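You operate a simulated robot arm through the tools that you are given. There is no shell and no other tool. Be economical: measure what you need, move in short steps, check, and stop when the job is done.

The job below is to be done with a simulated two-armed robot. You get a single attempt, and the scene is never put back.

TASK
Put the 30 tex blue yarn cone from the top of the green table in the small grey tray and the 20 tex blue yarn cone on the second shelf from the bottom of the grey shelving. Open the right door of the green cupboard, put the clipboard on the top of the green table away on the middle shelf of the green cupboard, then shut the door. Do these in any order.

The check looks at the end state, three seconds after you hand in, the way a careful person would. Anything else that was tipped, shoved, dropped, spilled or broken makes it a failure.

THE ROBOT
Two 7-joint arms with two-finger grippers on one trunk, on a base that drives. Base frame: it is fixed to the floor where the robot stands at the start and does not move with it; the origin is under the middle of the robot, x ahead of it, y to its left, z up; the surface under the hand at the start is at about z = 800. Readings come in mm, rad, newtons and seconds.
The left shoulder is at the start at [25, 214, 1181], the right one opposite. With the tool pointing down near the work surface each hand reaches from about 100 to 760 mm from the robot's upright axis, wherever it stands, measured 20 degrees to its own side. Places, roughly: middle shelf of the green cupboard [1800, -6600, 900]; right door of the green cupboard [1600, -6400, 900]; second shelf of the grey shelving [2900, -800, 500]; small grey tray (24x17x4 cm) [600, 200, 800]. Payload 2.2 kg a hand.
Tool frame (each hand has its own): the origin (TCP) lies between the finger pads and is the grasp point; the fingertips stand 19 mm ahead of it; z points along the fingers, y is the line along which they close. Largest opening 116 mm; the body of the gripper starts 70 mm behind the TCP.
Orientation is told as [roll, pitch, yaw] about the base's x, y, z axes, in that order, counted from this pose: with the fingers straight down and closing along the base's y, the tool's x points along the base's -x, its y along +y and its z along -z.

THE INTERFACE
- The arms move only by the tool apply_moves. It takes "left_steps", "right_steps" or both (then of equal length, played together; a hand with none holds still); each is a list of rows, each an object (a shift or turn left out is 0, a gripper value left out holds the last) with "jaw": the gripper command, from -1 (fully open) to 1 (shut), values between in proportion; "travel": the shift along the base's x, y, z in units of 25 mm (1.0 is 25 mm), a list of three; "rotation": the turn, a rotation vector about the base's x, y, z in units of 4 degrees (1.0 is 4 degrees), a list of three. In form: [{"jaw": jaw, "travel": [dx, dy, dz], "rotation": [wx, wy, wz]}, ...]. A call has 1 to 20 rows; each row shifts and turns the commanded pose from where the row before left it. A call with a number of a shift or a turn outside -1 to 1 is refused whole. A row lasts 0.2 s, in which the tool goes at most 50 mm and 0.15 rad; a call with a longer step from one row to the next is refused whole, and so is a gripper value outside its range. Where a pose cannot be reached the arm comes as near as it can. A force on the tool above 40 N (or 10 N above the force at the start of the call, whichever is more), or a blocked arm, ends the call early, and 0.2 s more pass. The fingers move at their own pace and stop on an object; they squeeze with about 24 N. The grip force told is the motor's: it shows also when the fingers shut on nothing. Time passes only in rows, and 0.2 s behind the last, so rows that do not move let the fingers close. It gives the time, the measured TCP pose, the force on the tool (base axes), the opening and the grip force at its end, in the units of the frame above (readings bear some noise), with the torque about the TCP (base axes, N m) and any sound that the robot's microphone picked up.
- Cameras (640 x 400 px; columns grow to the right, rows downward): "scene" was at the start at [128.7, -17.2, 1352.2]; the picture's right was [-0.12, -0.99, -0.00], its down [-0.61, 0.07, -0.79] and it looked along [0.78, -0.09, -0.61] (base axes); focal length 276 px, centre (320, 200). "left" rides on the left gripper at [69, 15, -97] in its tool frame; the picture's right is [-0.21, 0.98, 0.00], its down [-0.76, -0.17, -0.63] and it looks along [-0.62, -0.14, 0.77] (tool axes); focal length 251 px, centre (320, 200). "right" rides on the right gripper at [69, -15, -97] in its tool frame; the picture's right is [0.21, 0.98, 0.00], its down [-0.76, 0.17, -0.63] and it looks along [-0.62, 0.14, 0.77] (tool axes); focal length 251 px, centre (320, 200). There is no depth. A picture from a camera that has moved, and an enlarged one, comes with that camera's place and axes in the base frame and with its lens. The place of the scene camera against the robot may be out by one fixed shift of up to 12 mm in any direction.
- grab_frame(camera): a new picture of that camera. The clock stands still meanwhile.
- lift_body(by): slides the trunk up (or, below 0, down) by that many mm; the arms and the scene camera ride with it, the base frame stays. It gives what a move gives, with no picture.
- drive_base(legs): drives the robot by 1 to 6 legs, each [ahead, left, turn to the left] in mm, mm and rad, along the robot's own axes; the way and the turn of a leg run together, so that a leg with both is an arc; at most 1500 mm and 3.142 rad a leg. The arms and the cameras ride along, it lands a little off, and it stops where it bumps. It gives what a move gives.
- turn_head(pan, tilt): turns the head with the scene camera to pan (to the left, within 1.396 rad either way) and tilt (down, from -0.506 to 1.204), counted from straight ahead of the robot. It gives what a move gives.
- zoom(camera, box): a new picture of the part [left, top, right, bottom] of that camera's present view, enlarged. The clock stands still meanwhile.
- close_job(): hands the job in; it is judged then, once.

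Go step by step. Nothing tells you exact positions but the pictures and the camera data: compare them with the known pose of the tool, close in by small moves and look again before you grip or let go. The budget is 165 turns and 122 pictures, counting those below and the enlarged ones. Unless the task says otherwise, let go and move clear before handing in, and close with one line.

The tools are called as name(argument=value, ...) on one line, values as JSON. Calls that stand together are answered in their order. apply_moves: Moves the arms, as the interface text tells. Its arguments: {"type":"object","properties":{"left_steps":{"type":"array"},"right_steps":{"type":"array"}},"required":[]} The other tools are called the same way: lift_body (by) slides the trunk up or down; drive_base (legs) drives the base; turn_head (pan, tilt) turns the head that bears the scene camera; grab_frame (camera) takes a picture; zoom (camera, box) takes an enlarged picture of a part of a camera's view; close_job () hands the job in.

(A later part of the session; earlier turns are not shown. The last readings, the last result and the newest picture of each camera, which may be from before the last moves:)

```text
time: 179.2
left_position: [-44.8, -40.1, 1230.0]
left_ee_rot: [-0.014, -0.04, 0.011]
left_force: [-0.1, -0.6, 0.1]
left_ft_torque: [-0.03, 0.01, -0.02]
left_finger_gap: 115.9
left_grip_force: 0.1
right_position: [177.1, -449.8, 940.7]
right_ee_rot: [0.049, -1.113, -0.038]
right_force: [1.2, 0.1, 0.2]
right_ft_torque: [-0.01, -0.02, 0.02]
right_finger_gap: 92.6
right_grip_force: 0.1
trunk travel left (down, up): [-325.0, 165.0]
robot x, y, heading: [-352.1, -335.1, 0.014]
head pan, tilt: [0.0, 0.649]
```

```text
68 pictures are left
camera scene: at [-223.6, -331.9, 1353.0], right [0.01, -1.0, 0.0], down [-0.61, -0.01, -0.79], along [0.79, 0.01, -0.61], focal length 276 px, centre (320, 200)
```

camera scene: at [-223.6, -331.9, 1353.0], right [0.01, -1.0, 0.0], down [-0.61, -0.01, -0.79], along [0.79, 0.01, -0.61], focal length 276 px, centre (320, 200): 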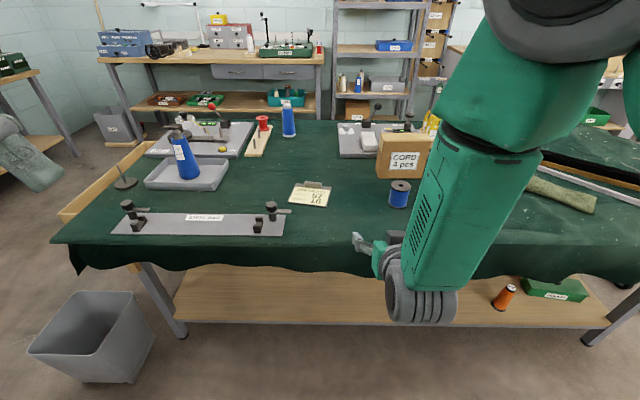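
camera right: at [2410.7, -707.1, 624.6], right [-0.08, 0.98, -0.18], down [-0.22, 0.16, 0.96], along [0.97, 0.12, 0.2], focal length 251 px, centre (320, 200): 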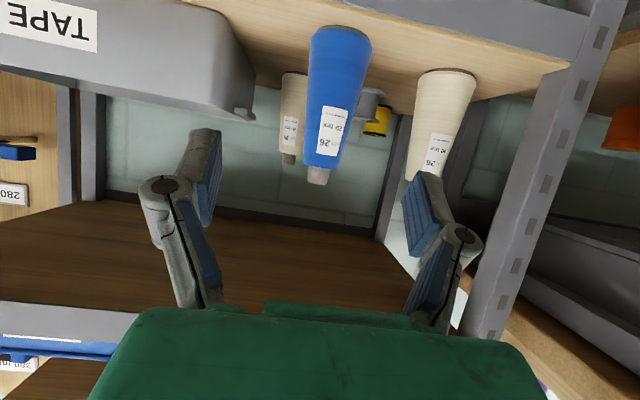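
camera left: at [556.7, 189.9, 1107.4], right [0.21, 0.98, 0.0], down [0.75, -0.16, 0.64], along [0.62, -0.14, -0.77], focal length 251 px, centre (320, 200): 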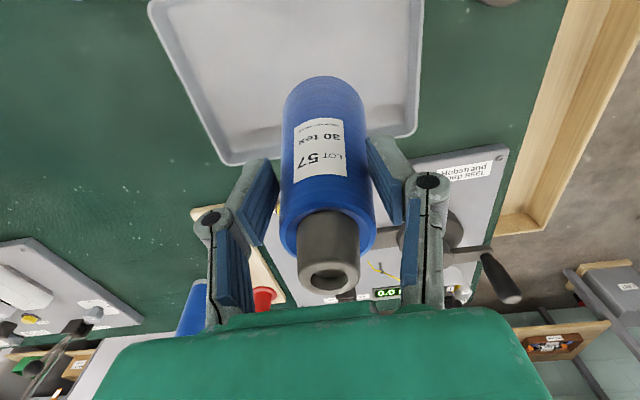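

Back at the table; clipboard at about [527,-296]. I drive to about [-60,-150] and bring the right hand upright over the table.

drive_base(legs=[[0, 186, -0.014], [290, 0, 0]])

apply_moves(right_steps=[{"jaw": -1, "rotation": [-0.1, 1, 0.1], "travel": [0, 0, 0.8]}, {"rotation": [-0.1, 1, 0.1], "travel": [0, 0, 0.8]}, {"rotation": [-0.1, 1, 0.1], "travel": [0, 0, 0.8]}, {"rotation": [-0.1, 1, 0.1], "travel": [0, 0, 0.4]}, {"rotation": [-0.1, 1, 0.1]}, {"rotation": [0, 1, 0.1]}, {"rotation": [0, 1, 0]}, {"rotation": [0, 1, 0]}, {"rotation": [0, 1, 0]}, {"rotation": [0, 1, 0]}, {"rotation": [0, 1, 0]}, {"rotation": [0, 1, 0]}, {"rotation": [0, 1, 0]}, {"rotation": [0, 1, 0]}, {"rotation": [0, 1, 0]}, {"rotation": [0, 0.9, 0]}, {}, {}])

```text
time: 182.3
left_position: [250.4, 102.7, 1237.3]
left_ee_rot: [0.012, -0.039, -0.006]
left_force: [0.6, 0.2, 0.2]
left_ft_torque: [-0.02, 0.03, 0.0]
left_finger_gap: 115.9
left_grip_force: 0.0
right_position: [464.8, -302.0, 937.2]
right_ee_rot: [0.096, -1.111, -0.101]
right_force: [0.6, -0.2, -1.4]
right_ft_torque: [-0.02, -0.04, -0.04]
right_finger_gap: 93.0
right_grip_force: 0.0
trunk travel left (down, up): [-325.0, 165.0]
robot x, y, heading: [-61.8, -156.3, -0.0]
head pan, tilt: [0.0, 0.649]
```

```text
time: 186.1
left_position: [247.8, 140.5, 1229.3]
left_ee_rot: [-0.016, -0.042, -0.003]
left_force: [-0.4, 0.7, 0.2]
left_ft_torque: [-0.02, 0.0, 0.02]
left_finger_gap: 115.9
left_grip_force: 0.1
right_position: [465.8, -280.7, 1014.9]
right_ee_rot: [0.025, -0.006, 0.004]
right_force: [-0.3, 0.8, -1.0]
right_ft_torque: [-0.05, 0.02, 0.0]
right_finger_gap: 116.0
right_grip_force: 0.1
trunk travel left (down, up): [-325.0, 165.0]
robot x, y, heading: [-62.4, -154.4, 0.002]
head pan, tilt: [0.0, 0.649]
```

Now yaw the right hand by +90° above the clipboard.

apply_moves(right_steps=[{"rotation": [-0.36, 0, 0]}, {"rotation": [0, 0, 1]}, {"rotation": [0, 0, 1]}, {"rotation": [0, 0, 1]}, {"rotation": [0, 0, 1]}, {"rotation": [0, 0, 1]}, {"rotation": [0, 0, 1]}, {"rotation": [0, 0, 1]}, {"rotation": [0, 0, 1]}, {"rotation": [0, 0, 1]}, {"rotation": [0, 0, 1]}, {"rotation": [0, 0, 1]}, {"rotation": [0, 0, 1]}, {"rotation": [0, 0, 1]}, {"rotation": [0, 0, 1]}, {"rotation": [0, 0, 1]}, {"rotation": [0, 0, 1]}, {"rotation": [0, 0, 1]}, {"rotation": [0, 0, 1]}, {"rotation": [0, 0, 1]}])

apply_moves(right_steps=[{"rotation": [0, 0, 1], "travel": [0.8, 0, 0]}, {"rotation": [0, 0, 1], "travel": [0.8, 0, 0]}, {"rotation": [0, 0, 1], "travel": [0.8, 0, 0]}, {"rotation": [0, 0, 0.5], "travel": [0.8, -0.4, 0]}, {"travel": [0.8, -0.4, 0]}, {}, {}, {}])

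grab_frame(camera="right")

grab_frame(camera="scene")

```text
time: 190.3
left_position: [248.1, 116.7, 1234.6]
left_ee_rot: [-0.001, -0.042, -0.005]
left_force: [0.2, -0.4, 0.3]
left_ft_torque: [0.05, -0.02, 0.02]
left_finger_gap: 115.9
left_grip_force: 0.0
right_position: [463.3, -294.1, 1009.6]
right_ee_rot: [-0.012, -0.013, 1.354]
right_force: [0.7, -0.9, 0.1]
right_ft_torque: [0.09, 0.0, 0.02]
right_finger_gap: 115.9
right_grip_force: 0.1
trunk travel left (down, up): [-325.0, 165.0]
robot x, y, heading: [-64.0, -159.4, -0.002]
head pan, tilt: [0.0, 0.649]
```

```text
time: 192.1
left_position: [248.9, 122.0, 1232.1]
left_ee_rot: [-0.003, -0.043, -0.006]
left_force: [-0.1, 0.5, -0.7]
left_ft_torque: [0.03, 0.01, 0.0]
left_finger_gap: 116.2
left_grip_force: 0.1
right_position: [562.5, -309.1, 1009.9]
right_ee_rot: [-0.012, -0.009, 1.597]
right_force: [-0.1, -1.1, 0.2]
right_ft_torque: [0.05, -0.01, 0.02]
right_finger_gap: 116.1
right_grip_force: 0.1
trunk travel left (down, up): [-325.0, 165.0]
robot x, y, heading: [-62.2, -157.0, -0.001]
head pan, tilt: [0.0, 0.649]
```

```text
67 pictures are left
camera right: at [579.0, -378.7, 1105.8], right [-0.97, -0.24, -0.01], down [-0.19, 0.75, 0.64], along [-0.14, 0.62, -0.77], focal length 251 px, centre (320, 200)
```

right: 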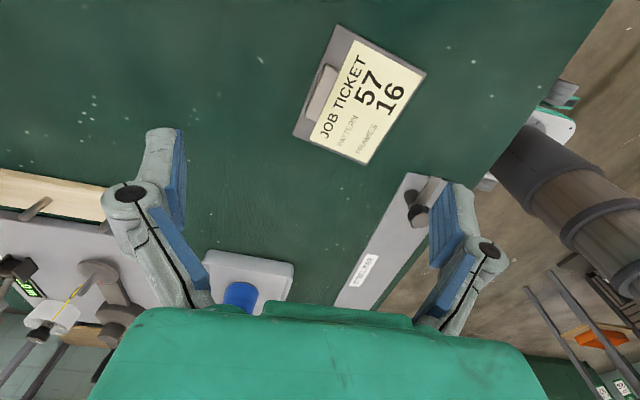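

```text
66 pictures are left
camera scene: at [66.5, -167.6, 1352.9], right [0.0, -1.0, 0.0], down [-0.61, 0.0, -0.79], along [0.79, 0.0, -0.61], focal length 276 px, centre (320, 200)
```

scene: 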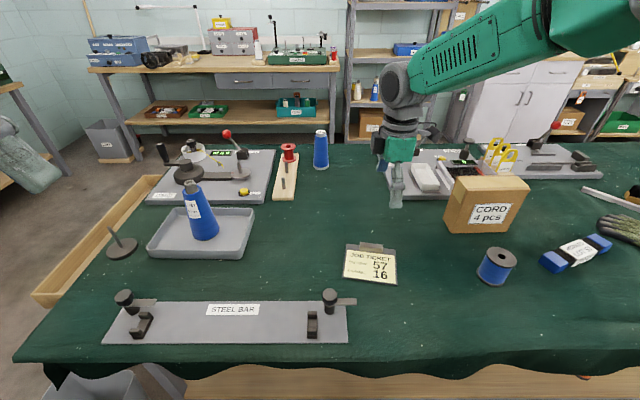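

The clipboard is ~129×107 mm, rotated about −11.5°, clip centre ≈[563,-298]. I align the yaw and lower to z≈900, then zoom on the clip.

apply_moves(right_steps=[{"rotation": [0.1, 0.1, -0.8], "travel": [0, 0.2, -0.6]}, {"rotation": [0.1, 0, -0.8], "travel": [0, 0.2, -0.7]}, {"rotation": [0, 0, -0.8], "travel": [0, 0, -0.7]}, {"rotation": [0, 0, -0.8], "travel": [0, 0, -0.7]}, {"travel": [0, 0, -0.7]}, {"travel": [0, 0, -0.7]}, {}, {}, {}, {}, {}, {}, {}, {}, {}, {}])

grab_frame(camera="right")

zoom(camera="right", box=[220, 60, 420, 185])

zoom(camera="scene", box=[320, 220, 440, 295])

```text
time: 195.5
left_position: [246.9, 123.9, 1231.3]
left_ee_rot: [-0.004, -0.041, -0.006]
left_force: [-0.3, -0.2, -0.4]
left_ft_torque: [-0.01, 0.01, 0.01]
left_finger_gap: 116.2
left_grip_force: 0.0
right_position: [562.6, -297.4, 908.1]
right_ee_rot: [-0.005, -0.021, 1.374]
right_force: [-0.2, 0.0, -0.4]
right_ft_torque: [0.02, 0.03, -0.01]
right_finger_gap: 116.0
right_grip_force: 0.1
trunk travel left (down, up): [-325.0, 165.0]
robot x, y, heading: [-62.7, -157.0, 0.002]
head pan, tilt: [0.0, 0.649]
```

```text
65 pictures are left
camera right: at [563.8, -369.3, 1003.1], right [-1.0, -0.02, -0.01], down [-0.02, 0.76, 0.65], along [0.0, 0.65, -0.76], focal length 251 px, centre (320, 200)
```

right: 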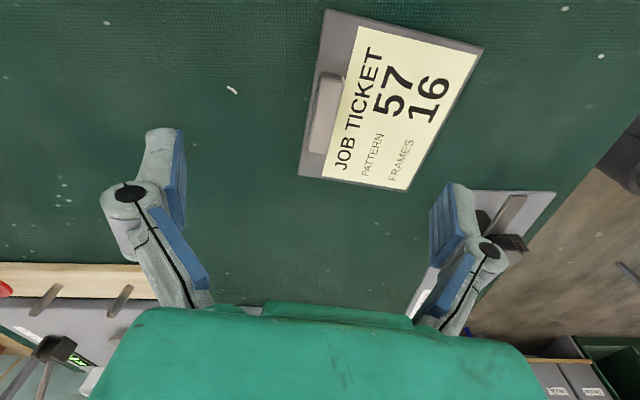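

```text
3.20 times, centred on (320, 122) of right
camera zoom: at [563.8, -369.3, 1003.1], right [-1.0, -0.02, -0.01], down [-0.02, 0.76, 0.65], along [0.0, 0.65, -0.76], focal length 805 px, centre (320, 448)
```

zoom: 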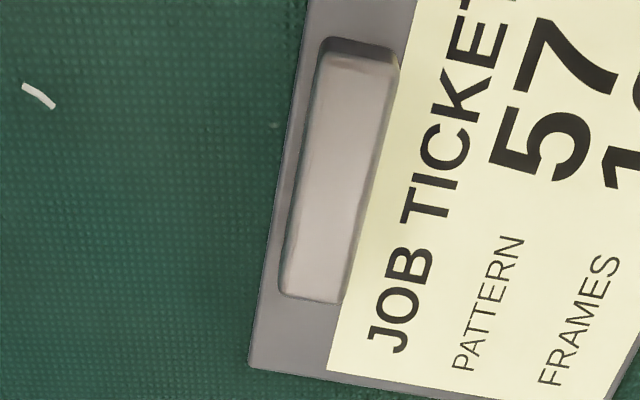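

```text
5.33 times, centred on (380, 258) of scene
camera zoom: at [66.5, -163.0, 1352.9], right [0.0, -1.0, 0.0], down [-0.61, 0.0, -0.79], along [0.79, 0.0, -0.61], focal length 1474 px, centre (0, -107)
```

zoom: 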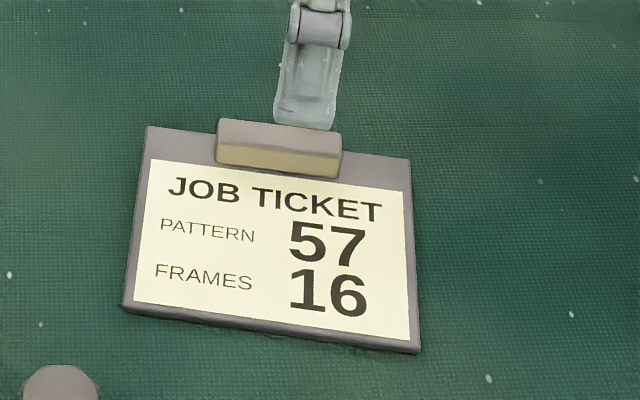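

The clip is a raised block ~18×55 mm, centre ≈[561,-296]; the hand is right above. I descend, partly closing, and feel for the board.

apply_moves(right_steps=[{"jaw": -0.2, "travel": [0, 0, -0.6]}, {"travel": [0, 0, -0.6]}, {"travel": [0, 0, -0.6]}, {"travel": [0, 0.0, -0.5]}, {"travel": [0, 0, -0.4]}, {}, {}])

grab_frame(camera="right")

zoom(camera="scene", box=[320, 205, 440, 280])

```text
time: 197.1
left_position: [247.9, 126.3, 1231.0]
left_ee_rot: [-0.005, -0.042, -0.005]
left_force: [-0.2, 0.1, 0.2]
left_ft_torque: [0.02, 0.02, 0.02]
left_finger_gap: 116.2
left_grip_force: 0.1
right_position: [563.2, -294.4, 840.4]
right_ee_rot: [-0.007, -0.021, 1.373]
right_force: [0.3, 0.1, -0.5]
right_ft_torque: [0.0, 0.0, -0.04]
right_finger_gap: 69.8
right_grip_force: 0.1
trunk travel left (down, up): [-325.0, 165.0]
robot x, y, heading: [-66.3, -154.3, -0.007]
head pan, tilt: [0.0, 0.649]
```

```text
62 pictures are left
camera right: at [564.1, -366.9, 935.9], right [-1.0, -0.02, -0.01], down [-0.02, 0.76, 0.65], along [0.0, 0.65, -0.76], focal length 251 px, centre (320, 200)
```

right: 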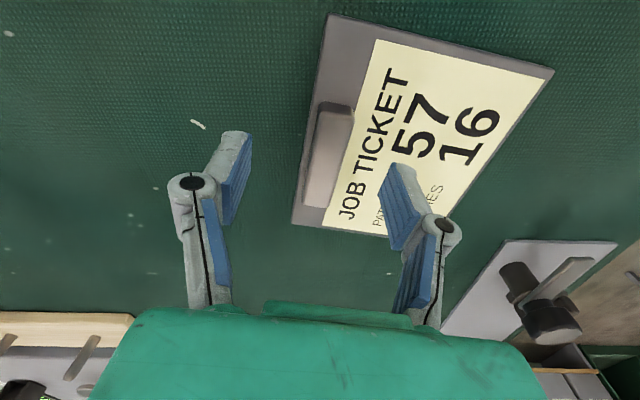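

```text
5.33 times, centred on (380, 242) of scene
camera zoom: at [66.5, -158.8, 1352.9], right [0.0, -1.0, 0.0], down [-0.61, 0.0, -0.79], along [0.79, 0.0, -0.61], focal length 1474 px, centre (0, -27)
```

zoom: 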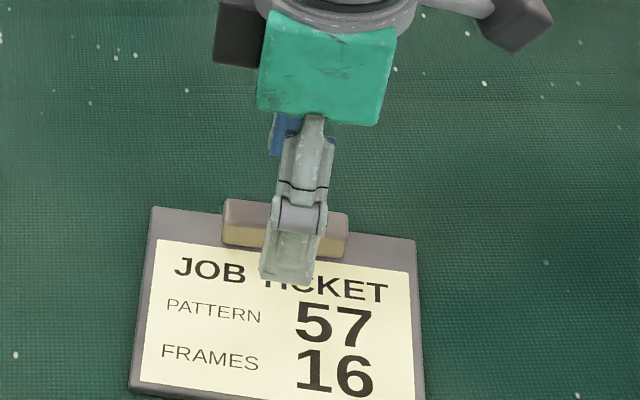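

Centred on the clip. Creep down.

apply_moves(right_steps=[{"travel": [-0.1, 0, -0.16]}, {"travel": [0, 0, -0.12]}, {"travel": [0, 0, -0.1]}, {}, {}])

apply_moves(right_steps=[{"travel": [0, 0, -0.1]}, {"travel": [0, 0, -0.08]}, {}])

```text
time: 198.3
left_position: [247.6, 127.3, 1231.7]
left_ee_rot: [-0.008, -0.042, -0.004]
left_force: [-0.9, 0.2, 0.4]
left_ft_torque: [0.0, 0.01, -0.04]
left_finger_gap: 116.1
left_grip_force: 0.0
right_position: [560.7, -294.5, 831.8]
right_ee_rot: [-0.008, -0.021, 1.375]
right_force: [0.7, 0.1, 0.0]
right_ft_torque: [-0.01, -0.04, -0.01]
right_finger_gap: 69.5
right_grip_force: 0.1
trunk travel left (down, up): [-325.0, 165.0]
robot x, y, heading: [-63.5, -151.7, -0.003]
head pan, tilt: [0.0, 0.649]
```

```text
time: 199.1
left_position: [247.1, 127.2, 1232.7]
left_ee_rot: [-0.006, -0.041, -0.003]
left_force: [0.6, -0.2, -0.3]
left_ft_torque: [-0.02, 0.02, 0.01]
left_finger_gap: 116.0
left_grip_force: 0.0
right_position: [560.6, -294.5, 827.2]
right_ee_rot: [-0.005, -0.019, 1.373]
right_force: [0.2, -0.2, 0.1]
right_ft_torque: [0.03, 0.03, -0.01]
right_finger_gap: 69.6
right_grip_force: 0.1
trunk travel left (down, up): [-325.0, 165.0]
robot x, y, heading: [-65.1, -157.9, 0.001]
head pan, tilt: [0.0, 0.649]
```

Tips at ≈808, just above the board. Close on the clip.

apply_moves(right_steps=[{"travel": [0, 0, -0.06]}, {"jaw": 0.4}, {"jaw": 1}, {"jaw": 1}, {"jaw": 1}, {"jaw": 1}])

grab_frame(camera="right")

```text
time: 200.5
left_position: [247.2, 128.2, 1231.9]
left_ee_rot: [-0.006, -0.043, -0.003]
left_force: [0.0, -0.6, -1.1]
left_ft_torque: [0.01, 0.0, -0.01]
left_finger_gap: 115.9
left_grip_force: 0.0
right_position: [560.4, -293.9, 826.1]
right_ee_rot: [-0.006, -0.02, 1.373]
right_force: [0.4, 0.8, 5.0]
right_ft_torque: [-0.04, -0.01, 0.1]
right_finger_gap: 19.1
right_grip_force: 24.1
trunk travel left (down, up): [-325.0, 165.0]
robot x, y, heading: [-64.7, -154.6, 0.002]
head pan, tilt: [0.0, 0.649]
```

```text
60 pictures are left
camera right: at [561.3, -366.3, 920.8], right [-1.0, -0.02, -0.01], down [-0.02, 0.76, 0.65], along [0.0, 0.65, -0.76], focal length 251 px, centre (320, 200)
```

right: 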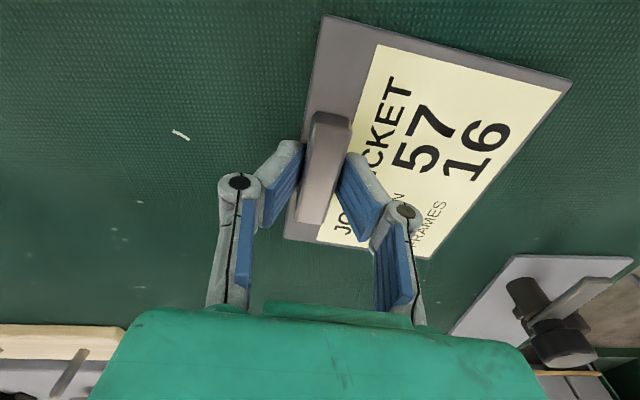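

Gripped (19 mm). Lift slowly.

apply_moves(right_steps=[{"travel": [0, 0, 0.2]}, {"travel": [0, 0, 0.4]}, {"travel": [0, 0, 0.6]}, {"travel": [0, 0, 0.7]}, {"travel": [0, 0, 0.7]}, {"travel": [0, 0, 0.7]}, {"travel": [0, 0, 0.7]}, {"travel": [0, 0, 0.7]}, {"travel": [0, 0, 0.7]}, {"travel": [0, 0, 0.7]}, {}, {}])

grab_frame(camera="right")

grab_frame(camera="scene")

```text
time: 203.1
left_position: [248.0, 127.2, 1230.8]
left_ee_rot: [-0.008, -0.042, -0.004]
left_force: [0.1, 0.4, 0.3]
left_ft_torque: [0.0, -0.02, 0.02]
left_finger_gap: 116.1
left_grip_force: 0.0
right_position: [560.2, -294.1, 978.3]
right_ee_rot: [-0.005, -0.019, 1.375]
right_force: [-0.2, -0.3, -1.4]
right_ft_torque: [-0.01, -0.06, -0.01]
right_finger_gap: 18.6
right_grip_force: 24.0
trunk travel left (down, up): [-325.0, 165.0]
robot x, y, heading: [-61.6, -158.2, 0.003]
head pan, tilt: [0.0, 0.649]
```

```text
59 pictures are left
camera right: at [561.2, -366.2, 1073.2], right [-1.0, -0.02, -0.01], down [-0.02, 0.76, 0.65], along [0.0, 0.65, -0.76], focal length 251 px, centre (320, 200)
```

right: 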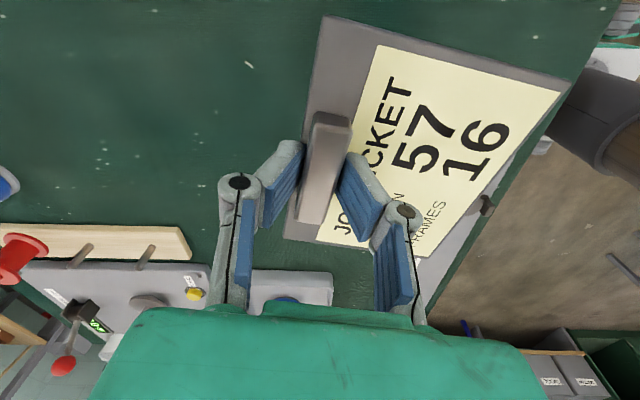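

```text
58 pictures are left
camera scene: at [66.4, -159.0, 1352.9], right [0.0, -1.0, 0.0], down [-0.61, 0.0, -0.79], along [0.79, 0.0, -0.61], focal length 276 px, centre (320, 200)
```

scene: 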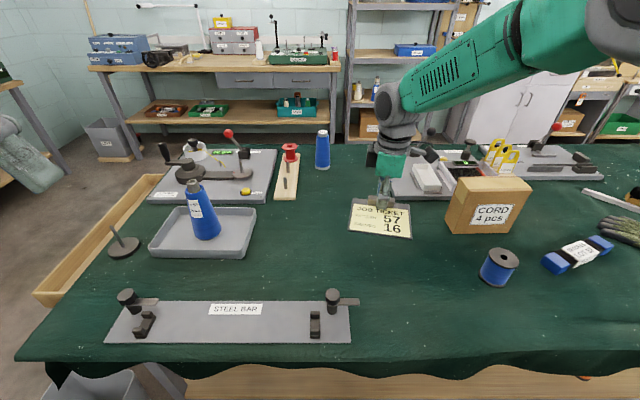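

The board is held firmly and level. Next the handover: the right hand turns the board so its free edge faces the left hand.

apply_moves(right_steps=[{"travel": [-0.2, 0.2, 0.2], "rotation": [0, 0.1, -0.8]}, {"travel": [-0.25, 0.25, 0.2], "rotation": [0, 0.1, -0.8]}, {"travel": [-0.25, 0.25, 0.2], "rotation": [0, 0.1, -0.8]}, {"travel": [-0.25, 0.25, 0.2], "rotation": [0, 0, -0.8]}, {"travel": [-0.25, 0.25, 0.2], "rotation": [0, 0, -0.8]}, {"travel": [-0.25, 0.25, 0.1], "rotation": [0, 0, -0.8]}, {"travel": [-0.25, 0.25, 0.1], "rotation": [0, 0, -0.8]}, {"travel": [-0.25, 0.25, 0], "rotation": [0, 0, -0.8]}, {"travel": [-0.25, 0.25, 0], "rotation": [0, 0, -0.8]}, {"travel": [-0.2, 0.1, 0], "rotation": [0, 0, -0.8]}, {"rotation": [0, 0, -0.4]}, {}, {}])

apply_moves(left_steps=[{"rotation": [0, 0, -1], "travel": [0, 0.3, -0.2]}, {"rotation": [0, 0, -1], "travel": [0, 0.3, -0.2]}, {"rotation": [0, 0, -1], "travel": [0, 0.3, -0.2]}, {"rotation": [0, 0, -1], "travel": [0, 0, -0.2]}, {"rotation": [0, 0, -1], "travel": [0, 0, -0.2]}, {"rotation": [0, 0, -1], "travel": [0, 0, -0.2]}, {"rotation": [0, 0, -1], "travel": [0, 0, -0.2]}, {"rotation": [0, 0, -1], "travel": [0, 0, -0.2]}, {"rotation": [0, 0, -1]}, {"rotation": [0, 0, -1]}, {"rotation": [0, 0, -1]}, {}])

grab_frame(camera="scene")

```text
time: 205.9
left_position: [249.2, 127.3, 1231.6]
left_ee_rot: [-0.007, -0.043, -0.004]
left_force: [-0.1, -0.3, 0.1]
left_ft_torque: [0.03, -0.01, 0.02]
left_finger_gap: 115.9
left_grip_force: 0.0
right_position: [501.3, -237.7, 1008.4]
right_ee_rot: [0.013, -0.013, 0.787]
right_force: [0.0, -0.3, -1.7]
right_ft_torque: [-0.05, -0.04, -0.02]
right_finger_gap: 18.3
right_grip_force: 24.4
trunk travel left (down, up): [-325.0, 165.0]
robot x, y, heading: [-67.1, -159.9, -0.005]
head pan, tilt: [0.0, 0.649]
```

```text
time: 208.5
left_position: [247.5, 150.2, 1192.4]
left_ee_rot: [-0.008, -0.041, -0.772]
left_force: [-0.5, 0.1, -1.1]
left_ft_torque: [-0.01, 0.02, 0.02]
left_finger_gap: 115.9
left_grip_force: 0.0
right_position: [501.7, -237.3, 1006.9]
right_ee_rot: [0.012, -0.012, 0.787]
right_force: [-0.7, -1.0, -1.3]
right_ft_torque: [-0.01, -0.04, 0.01]
right_finger_gap: 18.6
right_grip_force: 23.7
trunk travel left (down, up): [-325.0, 165.0]
robot x, y, heading: [-64.8, -154.0, -0.003]
head pan, tilt: [0.0, 0.649]
```

```text
57 pictures are left
camera scene: at [66.1, -158.2, 1353.0], right [0.0, -1.0, 0.0], down [-0.61, 0.0, -0.79], along [0.79, 0.0, -0.61], focal length 276 px, centre (320, 200)
```

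scene: 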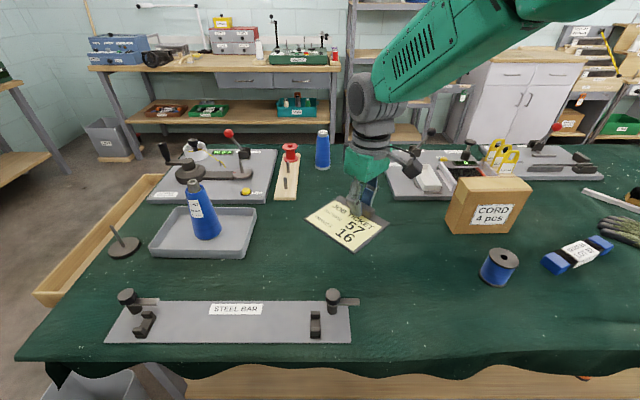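

Now tilt the left hand's fingers up to horizontal, pointing diagonally toward the board.

apply_moves(left_steps=[{"rotation": [-0.707, -0.707, 0], "travel": [0.12, -0.18, -0.28]}, {"rotation": [-0.707, -0.707, 0], "travel": [0.12, -0.18, -0.28]}, {"rotation": [-0.707, -0.707, 0], "travel": [0.12, -0.18, -0.28]}, {"rotation": [-0.707, -0.707, 0], "travel": [0.12, -0.18, -0.28]}, {"rotation": [-0.707, -0.707, 0], "travel": [0.12, -0.18, -0.28]}, {"rotation": [-0.707, -0.707, 0], "travel": [0.12, -0.18, -0.28]}, {"rotation": [-0.707, -0.707, 0], "travel": [0.12, -0.18, -0.28]}, {"rotation": [-0.707, -0.707, 0], "travel": [0.12, -0.18, -0.28]}, {"rotation": [-0.707, -0.707, 0], "travel": [0.12, -0.18, -0.28]}, {"rotation": [-0.707, -0.707, 0], "travel": [0.12, -0.18, -0.28]}, {"rotation": [-0.707, -0.707, 0], "travel": [0.12, -0.18, -0.28]}, {"rotation": [-0.707, -0.707, 0], "travel": [0.12, -0.18, -0.28]}, {"rotation": [-0.707, -0.707, 0], "travel": [0.12, -0.18, -0.28]}, {"rotation": [-0.707, -0.707, 0], "travel": [0.12, -0.18, -0.28]}, {"rotation": [-0.707, -0.707, 0], "travel": [0.12, -0.18, -0.28]}, {"rotation": [-0.707, -0.707, 0], "travel": [0.12, -0.18, -0.28]}, {"rotation": [-0.707, -0.707, 0], "travel": [0.12, -0.18, -0.28]}, {"rotation": [-0.707, -0.707, 0], "travel": [0.12, -0.18, -0.28]}, {"rotation": [-0.707, -0.707, 0], "travel": [0.12, -0.18, -0.28]}, {}])

```text
time: 212.7
left_position: [359.0, 87.1, 1087.7]
left_ee_rot: [-0.056, -1.292, -0.736]
left_force: [-0.1, 0.6, -0.2]
left_ft_torque: [0.0, 0.01, 0.0]
left_finger_gap: 115.9
left_grip_force: 0.0
left hand out of reach, approached as far as the arm can: row 8, 9, 10, 11, 12, 13, 14, 15, 17, 18, 19
right_position: [501.0, -237.4, 1008.3]
right_ee_rot: [0.012, -0.012, 0.786]
right_force: [-0.1, -1.0, -0.4]
right_ft_torque: [-0.03, -0.02, -0.02]
right_finger_gap: 19.0
right_grip_force: 23.9
trunk travel left (down, up): [-325.0, 165.0]
robot x, y, heading: [-65.3, -154.2, -0.002]
head pan, tilt: [0.0, 0.649]
```

Close to horizontal. Now roll the hand about its finger axis by 90° so it closes vertically.

apply_moves(left_steps=[{"rotation": [-0.5, -0.5, 0], "travel": [0, 0, 0]}, {"rotation": [-0.5, -0.5, 0]}, {"rotation": [-0.5, -0.5, 0]}, {"rotation": [-0.5, -0.5, 0]}, {"rotation": [0.707, -0.707, 0]}, {"rotation": [0.707, -0.707, 0]}, {"rotation": [0.707, -0.707, 0]}, {"rotation": [0.707, -0.707, 0]}, {"rotation": [0.707, -0.707, 0]}, {"rotation": [0.707, -0.707, 0]}, {"rotation": [0.707, -0.707, 0]}, {"rotation": [0.707, -0.707, 0]}, {"rotation": [0.707, -0.707, 0]}, {"rotation": [0.707, -0.707, 0]}, {"rotation": [0.707, -0.707, 0]}, {"rotation": [0.707, -0.707, 0]}, {"rotation": [0.707, -0.707, 0]}, {"rotation": [0.707, -0.707, 0]}, {"rotation": [0.707, -0.707, 0]}, {}])

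grab_frame(camera="left")

grab_frame(camera="scene")

```text
time: 216.9
left_position: [388.7, 78.0, 1092.2]
left_ee_rot: [1.416, -0.519, -2.117]
left_force: [0.4, -0.4, 0.1]
left_ft_torque: [0.01, -0.01, -0.01]
left_finger_gap: 116.2
left_grip_force: 0.1
left hand out of reach, approached as far as the arm can: row 2, 3, 4, 7, 9, 11, 13, 15, 17, 18, 19
right_position: [500.9, -237.4, 1008.3]
right_ee_rot: [0.015, -0.013, 0.786]
right_force: [-0.3, 0.2, -1.2]
right_ft_torque: [-0.01, -0.06, 0.0]
right_finger_gap: 18.6
right_grip_force: 24.5
trunk travel left (down, up): [-325.0, 165.0]
robot x, y, heading: [-62.9, -156.1, -0.005]
head pan, tilt: [0.0, 0.649]
```

```text
56 pictures are left
camera left: at [347.6, 191.1, 1081.0], right [0.28, 0.17, 0.94], down [-0.91, -0.25, 0.32], along [0.29, -0.95, 0.09], focal length 251 px, centre (320, 200)
```

left: 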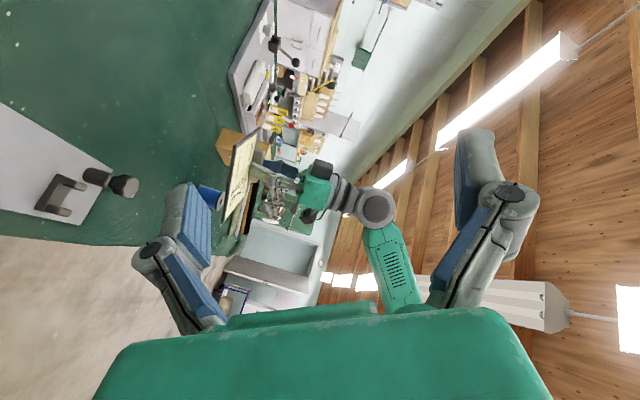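

```text
55 pictures are left
camera scene: at [66.1, -157.7, 1353.0], right [0.0, -1.0, 0.0], down [-0.61, 0.0, -0.79], along [0.79, 0.0, -0.61], focal length 276 px, centre (320, 200)
```

scene: 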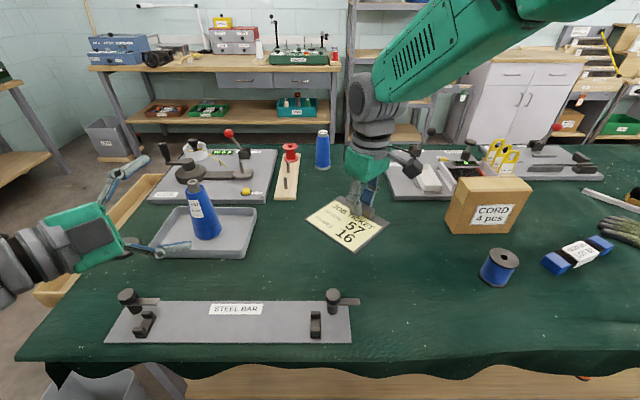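

Roll is about 31° short; I correct the orientation while moving toward the board's edge.

apply_moves(left_steps=[{"rotation": [0.56, -0.79, -0.35], "travel": [0, -0.4, -0.3]}, {"rotation": [0.56, -0.79, -0.35], "travel": [0, -0.4, -0.3]}, {"rotation": [0.56, -0.79, -0.35], "travel": [0, -0.4, -0.3]}, {"rotation": [0.56, -0.79, -0.35], "travel": [0, -0.4, -0.3]}, {"rotation": [0.56, -0.79, -0.35], "travel": [0, -0.4, -0.3]}, {"rotation": [0.56, -0.79, -0.35], "travel": [0, -0.4, -0.3]}, {"rotation": [0.56, -0.79, -0.35], "travel": [0, -0.4, -0.3]}, {"rotation": [0.56, -0.79, -0.35], "travel": [0, -0.4, -0.3]}, {"travel": [0, -0.4, -0.4]}, {"travel": [0, -0.4, -0.4]}, {}, {}])

grab_frame(camera="left")

grab_frame(camera="scene")

```text
time: 219.5
left_position: [399.6, -25.5, 1019.0]
left_ee_rot: [1.578, 0.0, -2.36]
left_force: [-0.2, 0.1, 0.2]
left_ft_torque: [0.01, 0.0, 0.04]
left_finger_gap: 116.2
left_grip_force: 0.2
left hand out of reach, approached as far as the arm can: row 1, 2, 4
right_position: [501.2, -237.6, 1007.8]
right_ee_rot: [0.012, -0.011, 0.785]
right_force: [0.0, 0.0, -0.9]
right_ft_torque: [0.0, 0.01, -0.01]
right_finger_gap: 18.5
right_grip_force: 24.0
trunk travel left (down, up): [-325.0, 165.0]
robot x, y, heading: [-60.7, -152.3, 0.001]
head pan, tilt: [0.0, 0.649]
```

```text
54 pictures are left
camera left: at [379.9, 91.3, 1031.7], right [-0.16, -0.15, 0.98], down [-0.98, -0.08, -0.17], along [0.11, -0.99, -0.13], focal length 251 px, centre (320, 200)
```

left: 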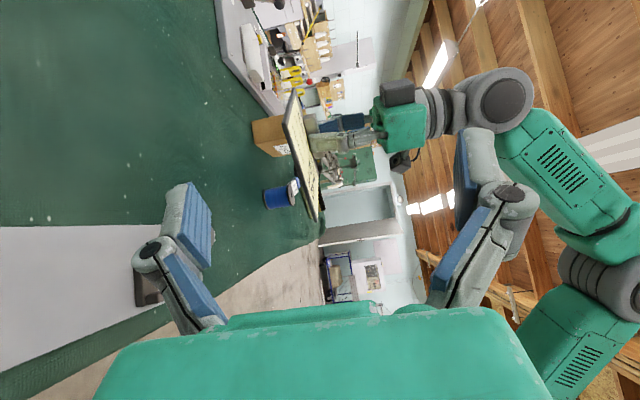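

```text
53 pictures are left
camera scene: at [66.4, -158.8, 1352.9], right [0.0, -1.0, 0.0], down [-0.61, 0.0, -0.79], along [0.79, 0.0, -0.61], focal length 276 px, centre (320, 200)
```

scene: 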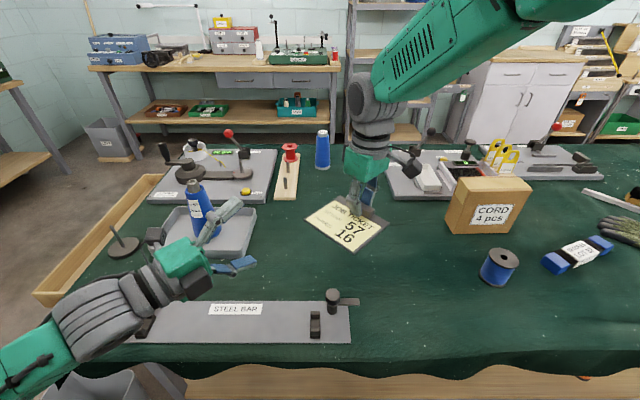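

Orientation is exactly as wanted. The board edge is at z≈988; I lower the left hand to that height and move in toward the edge.

apply_moves(left_steps=[{"travel": [-0.4, -0.4, -0.3]}, {"travel": [-0.3, -0.5, -0.3]}, {"travel": [-0.2, -0.5, -0.3]}, {"travel": [0, -0.5, -0.3]}, {"travel": [0.3, -0.5, 0]}, {"travel": [0.4, -0.5, 0]}, {"travel": [0.4, -0.5, 0]}, {"travel": [0.4, -0.5, 0]}, {}, {}])

grab_frame(camera="left")

grab_frame(camera="scene")

```text
time: 221.7
left_position: [415.8, -125.0, 988.5]
left_ee_rot: [1.576, 0.0, -2.358]
left_force: [0.2, 0.2, 0.4]
left_ft_torque: [0.01, 0.02, 0.02]
left_finger_gap: 115.8
left_grip_force: 0.1
right_position: [501.6, -236.3, 1007.5]
right_ee_rot: [0.013, -0.012, 0.789]
right_force: [-0.2, -0.5, -0.1]
right_ft_torque: [-0.02, -0.02, -0.01]
right_finger_gap: 18.8
right_grip_force: 23.8
trunk travel left (down, up): [-325.0, 165.0]
robot x, y, heading: [-62.4, -156.4, -0.0]
head pan, tilt: [0.0, 0.649]
```

```text
52 pictures are left
camera left: at [395.1, -7.1, 1002.0], right [-0.16, -0.15, 0.98], down [-0.98, -0.08, -0.17], along [0.11, -0.99, -0.13], focal length 251 px, centre (320, 200)
```

left: 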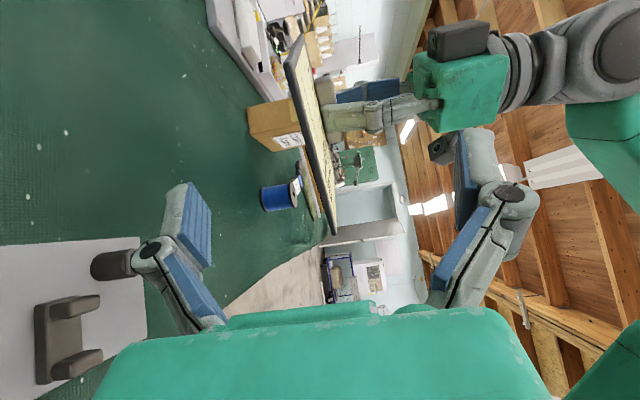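

```text
51 pictures are left
camera scene: at [66.6, -160.0, 1352.9], right [0.0, -1.0, 0.0], down [-0.61, 0.0, -0.79], along [0.79, 0.0, -0.61], focal length 276 px, centre (320, 200)
```

scene: 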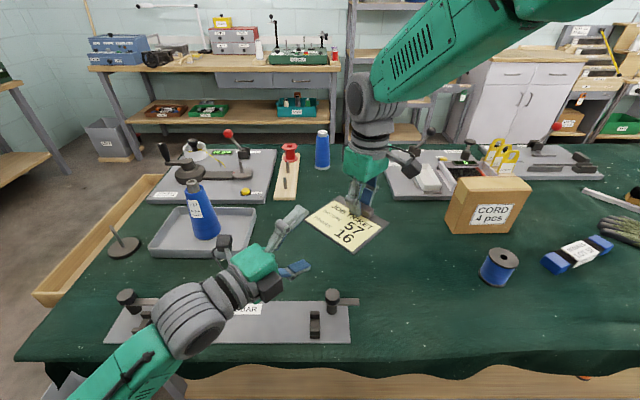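

Everything lines up. Final approach and close the left hand on the board edge.

apply_moves(left_steps=[{"travel": [0.3, -0.57, 0]}, {"travel": [0.3, -0.57, 0]}, {"travel": [0.3, -0.57, 0]}, {"travel": [0.26, -0.57, 0]}, {}, {}])

grab_frame(camera="left")

zoom(camera="scene", box=[240, 160, 440, 285])

```text
time: 223.1
left_position: [444.9, -181.5, 989.2]
left_ee_rot: [1.578, 0.0, -2.361]
left_force: [1.1, -0.3, -0.2]
left_ft_torque: [0.03, -0.02, 0.03]
left_finger_gap: 115.9
left_grip_force: 0.1
right_position: [502.0, -238.0, 1008.1]
right_ee_rot: [0.015, -0.013, 0.787]
right_force: [0.4, 0.5, -1.0]
right_ft_torque: [-0.05, 0.0, -0.02]
right_finger_gap: 18.9
right_grip_force: 24.2
trunk travel left (down, up): [-325.0, 165.0]
robot x, y, heading: [-59.2, -153.1, -0.004]
head pan, tilt: [0.0, 0.649]
```

```text
50 pictures are left
camera left: at [424.0, -64.4, 1002.3], right [-0.16, -0.15, 0.98], down [-0.98, -0.08, -0.17], along [0.11, -0.99, -0.13], focal length 251 px, centre (320, 200)
```

left: 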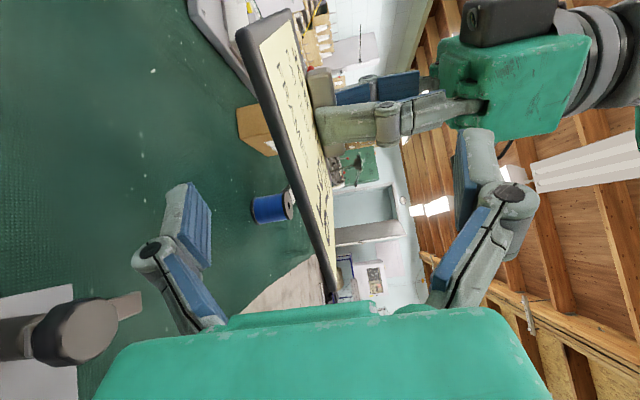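

```text
3.20 times, centred on (340, 222) of scene
camera zoom: at [66.7, -160.7, 1352.9], right [0.0, -1.0, 0.0], down [-0.61, 0.0, -0.79], along [0.79, 0.0, -0.61], focal length 884 px, centre (256, 128)
```

zoom: 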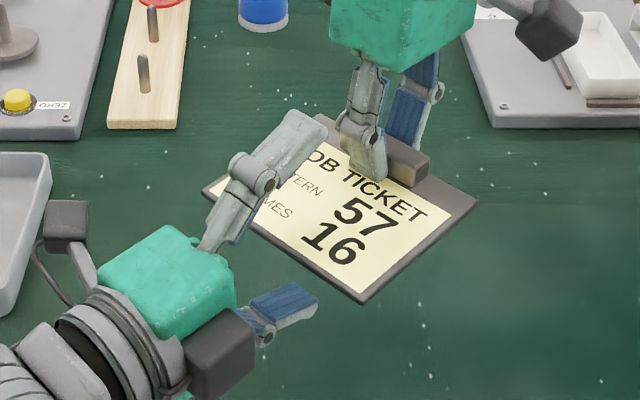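

apply_moves(left_steps=[{"jaw": 0.0}, {"jaw": 0.6}, {"jaw": 1}, {"jaw": 1}, {"jaw": 1}, {"jaw": 1}])

grab_frame(camera="left")

```text
time: 224.5
left_position: [443.1, -181.0, 988.3]
left_ee_rot: [1.576, 0.0, -2.36]
left_force: [2.7, -2.5, -3.2]
left_ft_torque: [-0.02, 0.14, 0.01]
left_finger_gap: 5.8
left_grip_force: 24.4
right_position: [501.1, -238.0, 1007.2]
right_ee_rot: [0.014, -0.01, 0.787]
right_force: [-3.5, 3.2, 3.2]
right_ft_torque: [0.31, 0.11, -0.02]
right_finger_gap: 18.8
right_grip_force: 23.8
trunk travel left (down, up): [-325.0, 165.0]
robot x, y, heading: [-61.3, -157.9, -0.006]
head pan, tilt: [0.0, 0.649]
```

```text
48 pictures are left
camera left: at [424.0, -64.2, 1001.9], right [-0.16, -0.15, 0.98], down [-0.98, -0.08, -0.17], along [0.11, -0.99, -0.13], focal length 251 px, centre (320, 200)
```

left: 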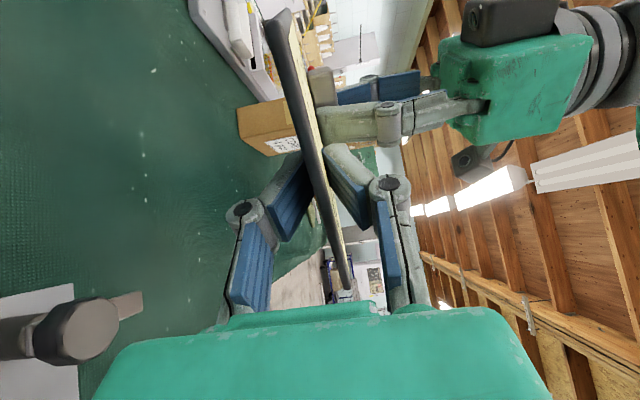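

The left hand holds the board (5.8 mm). The right hand opens and lifts off.

apply_moves(right_steps=[{"jaw": 0.4}, {"jaw": 0.2}, {"jaw": 0.2}, {"travel": [0, 0, 0.4]}, {"travel": [0, 0, 0.6]}, {"travel": [0, 0, 0.8]}, {"travel": [0, 0, 0.8]}, {"travel": [0.2, -0.3, 0.8]}, {"travel": [0, -1, 0]}, {"travel": [0, -1, 0]}, {"travel": [0, -1, 0]}, {}, {}])

grab_frame(camera="left")

grab_frame(camera="scene")

```text
time: 227.3
left_position: [443.8, -180.6, 989.7]
left_ee_rot: [1.577, 0.003, -2.36]
left_force: [-0.1, -0.1, -0.1]
left_ft_torque: [0.01, -0.01, -0.03]
left_finger_gap: 5.9
left_grip_force: 23.7
right_position: [506.0, -320.3, 1093.2]
right_ee_rot: [0.014, -0.013, 0.787]
right_force: [0.2, 0.7, 0.5]
right_ft_torque: [-0.03, -0.01, 0.0]
right_finger_gap: 46.4
right_grip_force: 0.0
trunk travel left (down, up): [-325.0, 165.0]
robot x, y, heading: [-65.1, -155.1, 0.0]
head pan, tilt: [0.0, 0.649]
```

```text
47 pictures are left
camera left: at [423.9, -64.5, 1002.2], right [-0.16, -0.15, 0.98], down [-0.98, -0.08, -0.17], along [0.11, -0.99, -0.13], focal length 251 px, centre (320, 200)
```

left: 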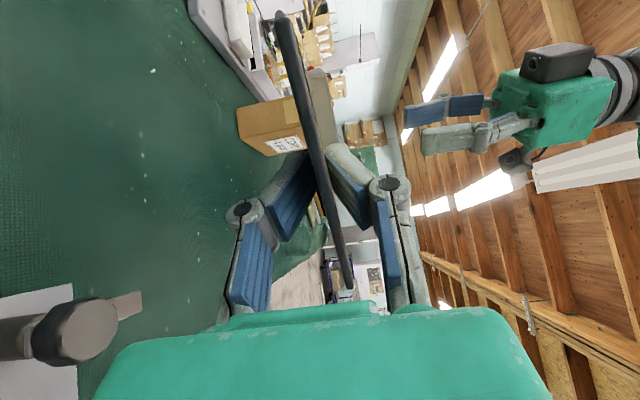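

```text
46 pictures are left
camera scene: at [66.5, -161.0, 1352.9], right [0.0, -1.0, 0.0], down [-0.61, 0.0, -0.79], along [0.79, 0.0, -0.61], focal length 276 px, centre (320, 200)
```

scene: 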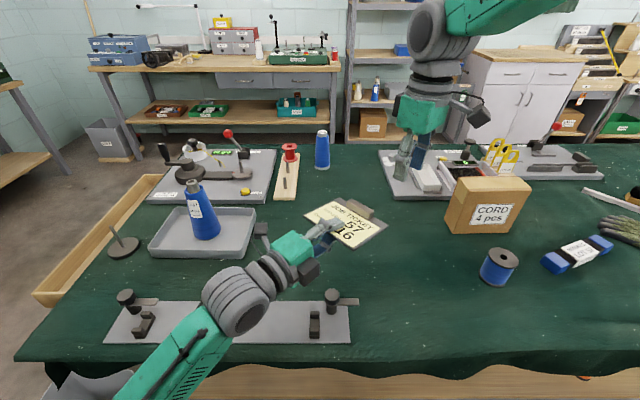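

Handover worked. I back away from the table, turn to face −y and look along the aisle toward the cupboard.

drive_base(legs=[[-300, 0, 0], [0, 0, -1.5708]])

turn_head(pan=0.3, tilt=0.3)

grab_frame(camera="scene")

```text
time: 233.2
left_position: [-383.1, -661.2, 989.9]
left_ee_rot: [1.575, 0.002, 2.362]
left_force: [-0.6, -0.7, -0.6]
left_ft_torque: [0.03, -0.03, -0.02]
left_finger_gap: 6.1
left_grip_force: 24.0
right_position: [-521.7, -726.1, 1091.9]
right_ee_rot: [0.014, -0.012, -0.775]
right_force: [-0.1, 0.4, -0.5]
right_ft_torque: [-0.03, -0.02, 0.02]
right_finger_gap: 46.6
right_grip_force: 0.0
trunk travel left (down, up): [-325.0, 165.0]
robot x, y, heading: [-358.6, -158.8, -1.561]
head pan, tilt: [0.0, 0.649]
```

```text
time: 234.0
left_position: [-383.1, -658.0, 991.1]
left_ee_rot: [1.578, 0.004, 2.363]
left_force: [0.0, 0.9, 0.7]
left_ft_torque: [0.05, -0.03, -0.03]
left_finger_gap: 6.2
left_grip_force: 24.0
right_position: [-522.1, -722.3, 1094.9]
right_ee_rot: [0.012, -0.015, -0.775]
right_force: [0.1, 0.5, -0.1]
right_ft_torque: [0.02, 0.01, 0.01]
right_finger_gap: 46.5
right_grip_force: 0.1
trunk travel left (down, up): [-325.0, 165.0]
robot x, y, heading: [-361.4, -153.5, -1.562]
head pan, tilt: [0.3, 0.3]
```

```text
45 pictures are left
camera scene: at [-334.7, -293.2, 1384.6], right [-0.95, -0.3, 0.0], down [-0.09, 0.29, -0.95], along [0.29, -0.91, -0.3], focal length 276 px, centre (320, 200)
```

scene: 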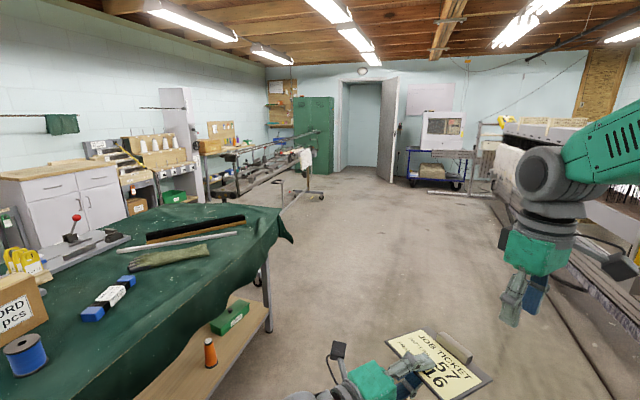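

The cupboard is ahead at the far wall and the floor is clear. I drive 5.3 m ahead, then left toward it.

drive_base(legs=[[1325, 0, -0.009], [1325, 0, 0], [1325, 0, 0], [1325, 0, 0], [0, 1000, 0], [0, 1040, 0]])

turn_head(pan=0, tilt=0.4)

grab_frame(camera="scene")

```text
time: 257.8
left_position: [-351.7, -5699.3, 991.8]
left_ee_rot: [1.576, 0.005, 2.364]
left_force: [-0.3, -0.5, 0.4]
left_ft_torque: [0.02, -0.04, 0.02]
left_finger_gap: 6.0
left_grip_force: 24.2
right_position: [-489.8, -5753.9, 1094.4]
right_ee_rot: [0.03, 0.005, -0.789]
right_force: [-0.2, 0.1, 0.0]
right_ft_torque: [0.0, -0.04, -0.02]
right_finger_gap: 46.8
right_grip_force: 0.3
trunk travel left (down, up): [-325.0, 165.0]
robot x, y, heading: [-329.3, -5202.2, -1.557]
head pan, tilt: [0.3, 0.3]
stopped in leg 4: the force on the tool passed its limit at 142 N (the readings are from after the stop); the commanded pose is now the measured one
```

```text
time: 258.6
left_position: [-351.4, -5700.3, 992.3]
left_ee_rot: [1.579, 0.007, 2.365]
left_force: [0.4, -0.6, 0.0]
left_ft_torque: [0.04, -0.05, 0.01]
left_finger_gap: 5.8
left_grip_force: 24.2
right_position: [-488.8, -5754.0, 1095.1]
right_ee_rot: [0.029, 0.007, -0.792]
right_force: [-0.5, -0.4, 0.0]
right_ft_torque: [-0.02, 0.01, -0.01]
right_finger_gap: 46.4
right_grip_force: 0.1
trunk travel left (down, up): [-325.0, 165.0]
robot x, y, heading: [-329.0, -5199.4, -1.562]
head pan, tilt: [0.0, 0.4]
```

```text
44 pictures are left
camera scene: at [-330.6, -5340.8, 1375.5], right [-1.0, -0.01, 0.0], down [0.0, 0.39, -0.92], along [0.01, -0.92, -0.39], focal length 276 px, centre (320, 200)
```

scene: 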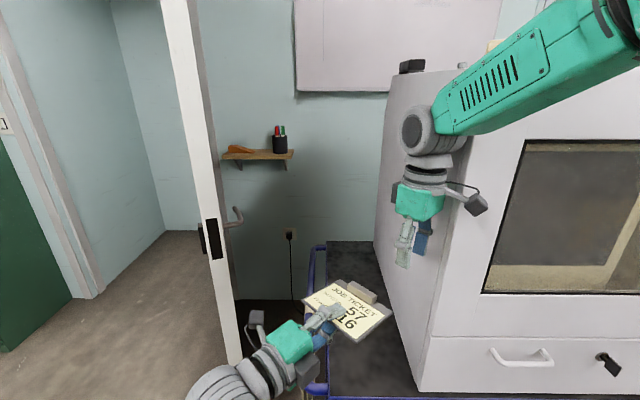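

I bumped: the right hand met the white machine on the blue cart, which stands closer than I judged. I back off straight and inspect it.

drive_base(legs=[[-700, 0, 0]])

turn_head(pan=0.1, tilt=0.4)

grab_frame(camera="scene")

```text
time: 262.4
left_position: [-359.8, -4995.3, 992.5]
left_ee_rot: [1.579, 0.008, 2.356]
left_force: [0.1, 0.0, 0.2]
left_ft_torque: [0.03, -0.03, -0.01]
left_finger_gap: 6.0
left_grip_force: 23.9
right_position: [-497.8, -5048.3, 1095.8]
right_ee_rot: [0.028, 0.005, -0.802]
right_force: [0.3, 0.2, -0.4]
right_ft_torque: [-0.03, -0.01, -0.01]
right_finger_gap: 46.3
right_grip_force: 0.1
trunk travel left (down, up): [-325.0, 165.0]
robot x, y, heading: [-334.6, -4493.9, -1.568]
head pan, tilt: [0.0, 0.4]
```

```text
time: 263.1
left_position: [-359.2, -4992.3, 993.9]
left_ee_rot: [1.583, 0.008, 2.359]
left_force: [-0.7, 0.7, 0.9]
left_ft_torque: [0.04, 0.01, 0.0]
left_finger_gap: 6.4
left_grip_force: 23.6
right_position: [-498.1, -5046.6, 1095.5]
right_ee_rot: [0.026, 0.001, -0.8]
right_force: [0.2, 0.2, 1.2]
right_ft_torque: [-0.03, 0.01, -0.02]
right_finger_gap: 46.3
right_grip_force: 0.0
trunk travel left (down, up): [-325.0, 165.0]
robot x, y, heading: [-332.7, -4493.3, -1.569]
head pan, tilt: [0.099, 0.4]
```

```text
43 pictures are left
camera scene: at [-327.3, -4636.4, 1375.5], right [-0.99, -0.1, 0.0], down [-0.04, 0.39, -0.92], along [0.09, -0.92, -0.39], focal length 276 px, centre (320, 200)
```

scene: 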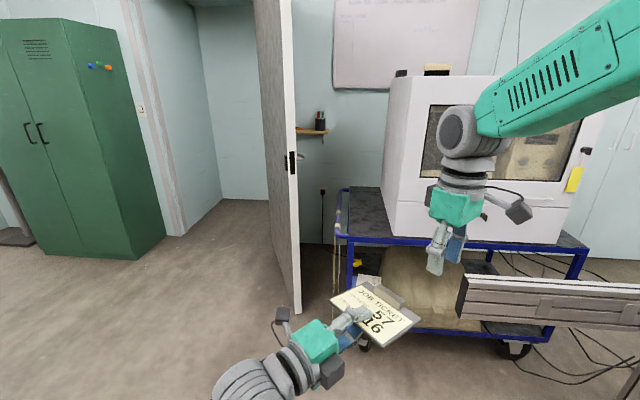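

The cart and machine look undisturbed. The green cupboard front runs about x 1410–2280 at y≈−6420. I check the knitting stand's end on my left before strafing.

turn_head(pan=0.9, tilt=0.4)

grab_frame(camera="scene")

```text
time: 264.2
left_position: [-358.8, -4992.2, 993.5]
left_ee_rot: [1.582, 0.01, 2.358]
left_force: [-0.4, 0.3, 0.2]
left_ft_torque: [0.03, -0.01, -0.03]
left_finger_gap: 6.1
left_grip_force: 24.7
right_position: [-497.1, -5046.9, 1097.1]
right_ee_rot: [0.026, 0.004, -0.799]
right_force: [0.4, 0.3, -0.3]
right_ft_torque: [0.04, -0.01, -0.01]
right_finger_gap: 46.4
right_grip_force: 0.1
trunk travel left (down, up): [-325.0, 165.0]
robot x, y, heading: [-335.3, -4495.9, -1.567]
head pan, tilt: [0.901, 0.4]
```

```text
42 pictures are left
camera scene: at [-264.0, -4602.0, 1375.6], right [-0.62, -0.78, 0.0], down [-0.31, 0.24, -0.92], along [0.72, -0.57, -0.39], focal length 276 px, centre (320, 200)
```

scene: 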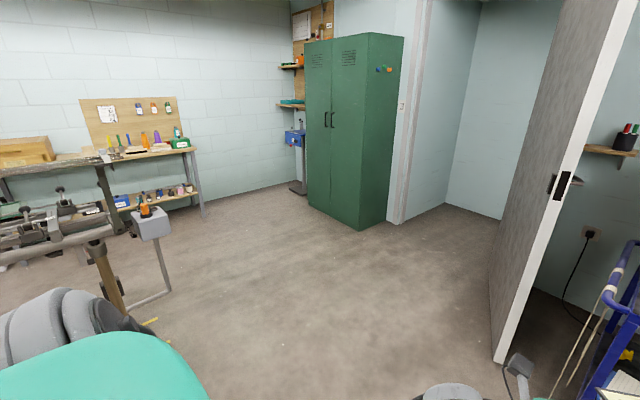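

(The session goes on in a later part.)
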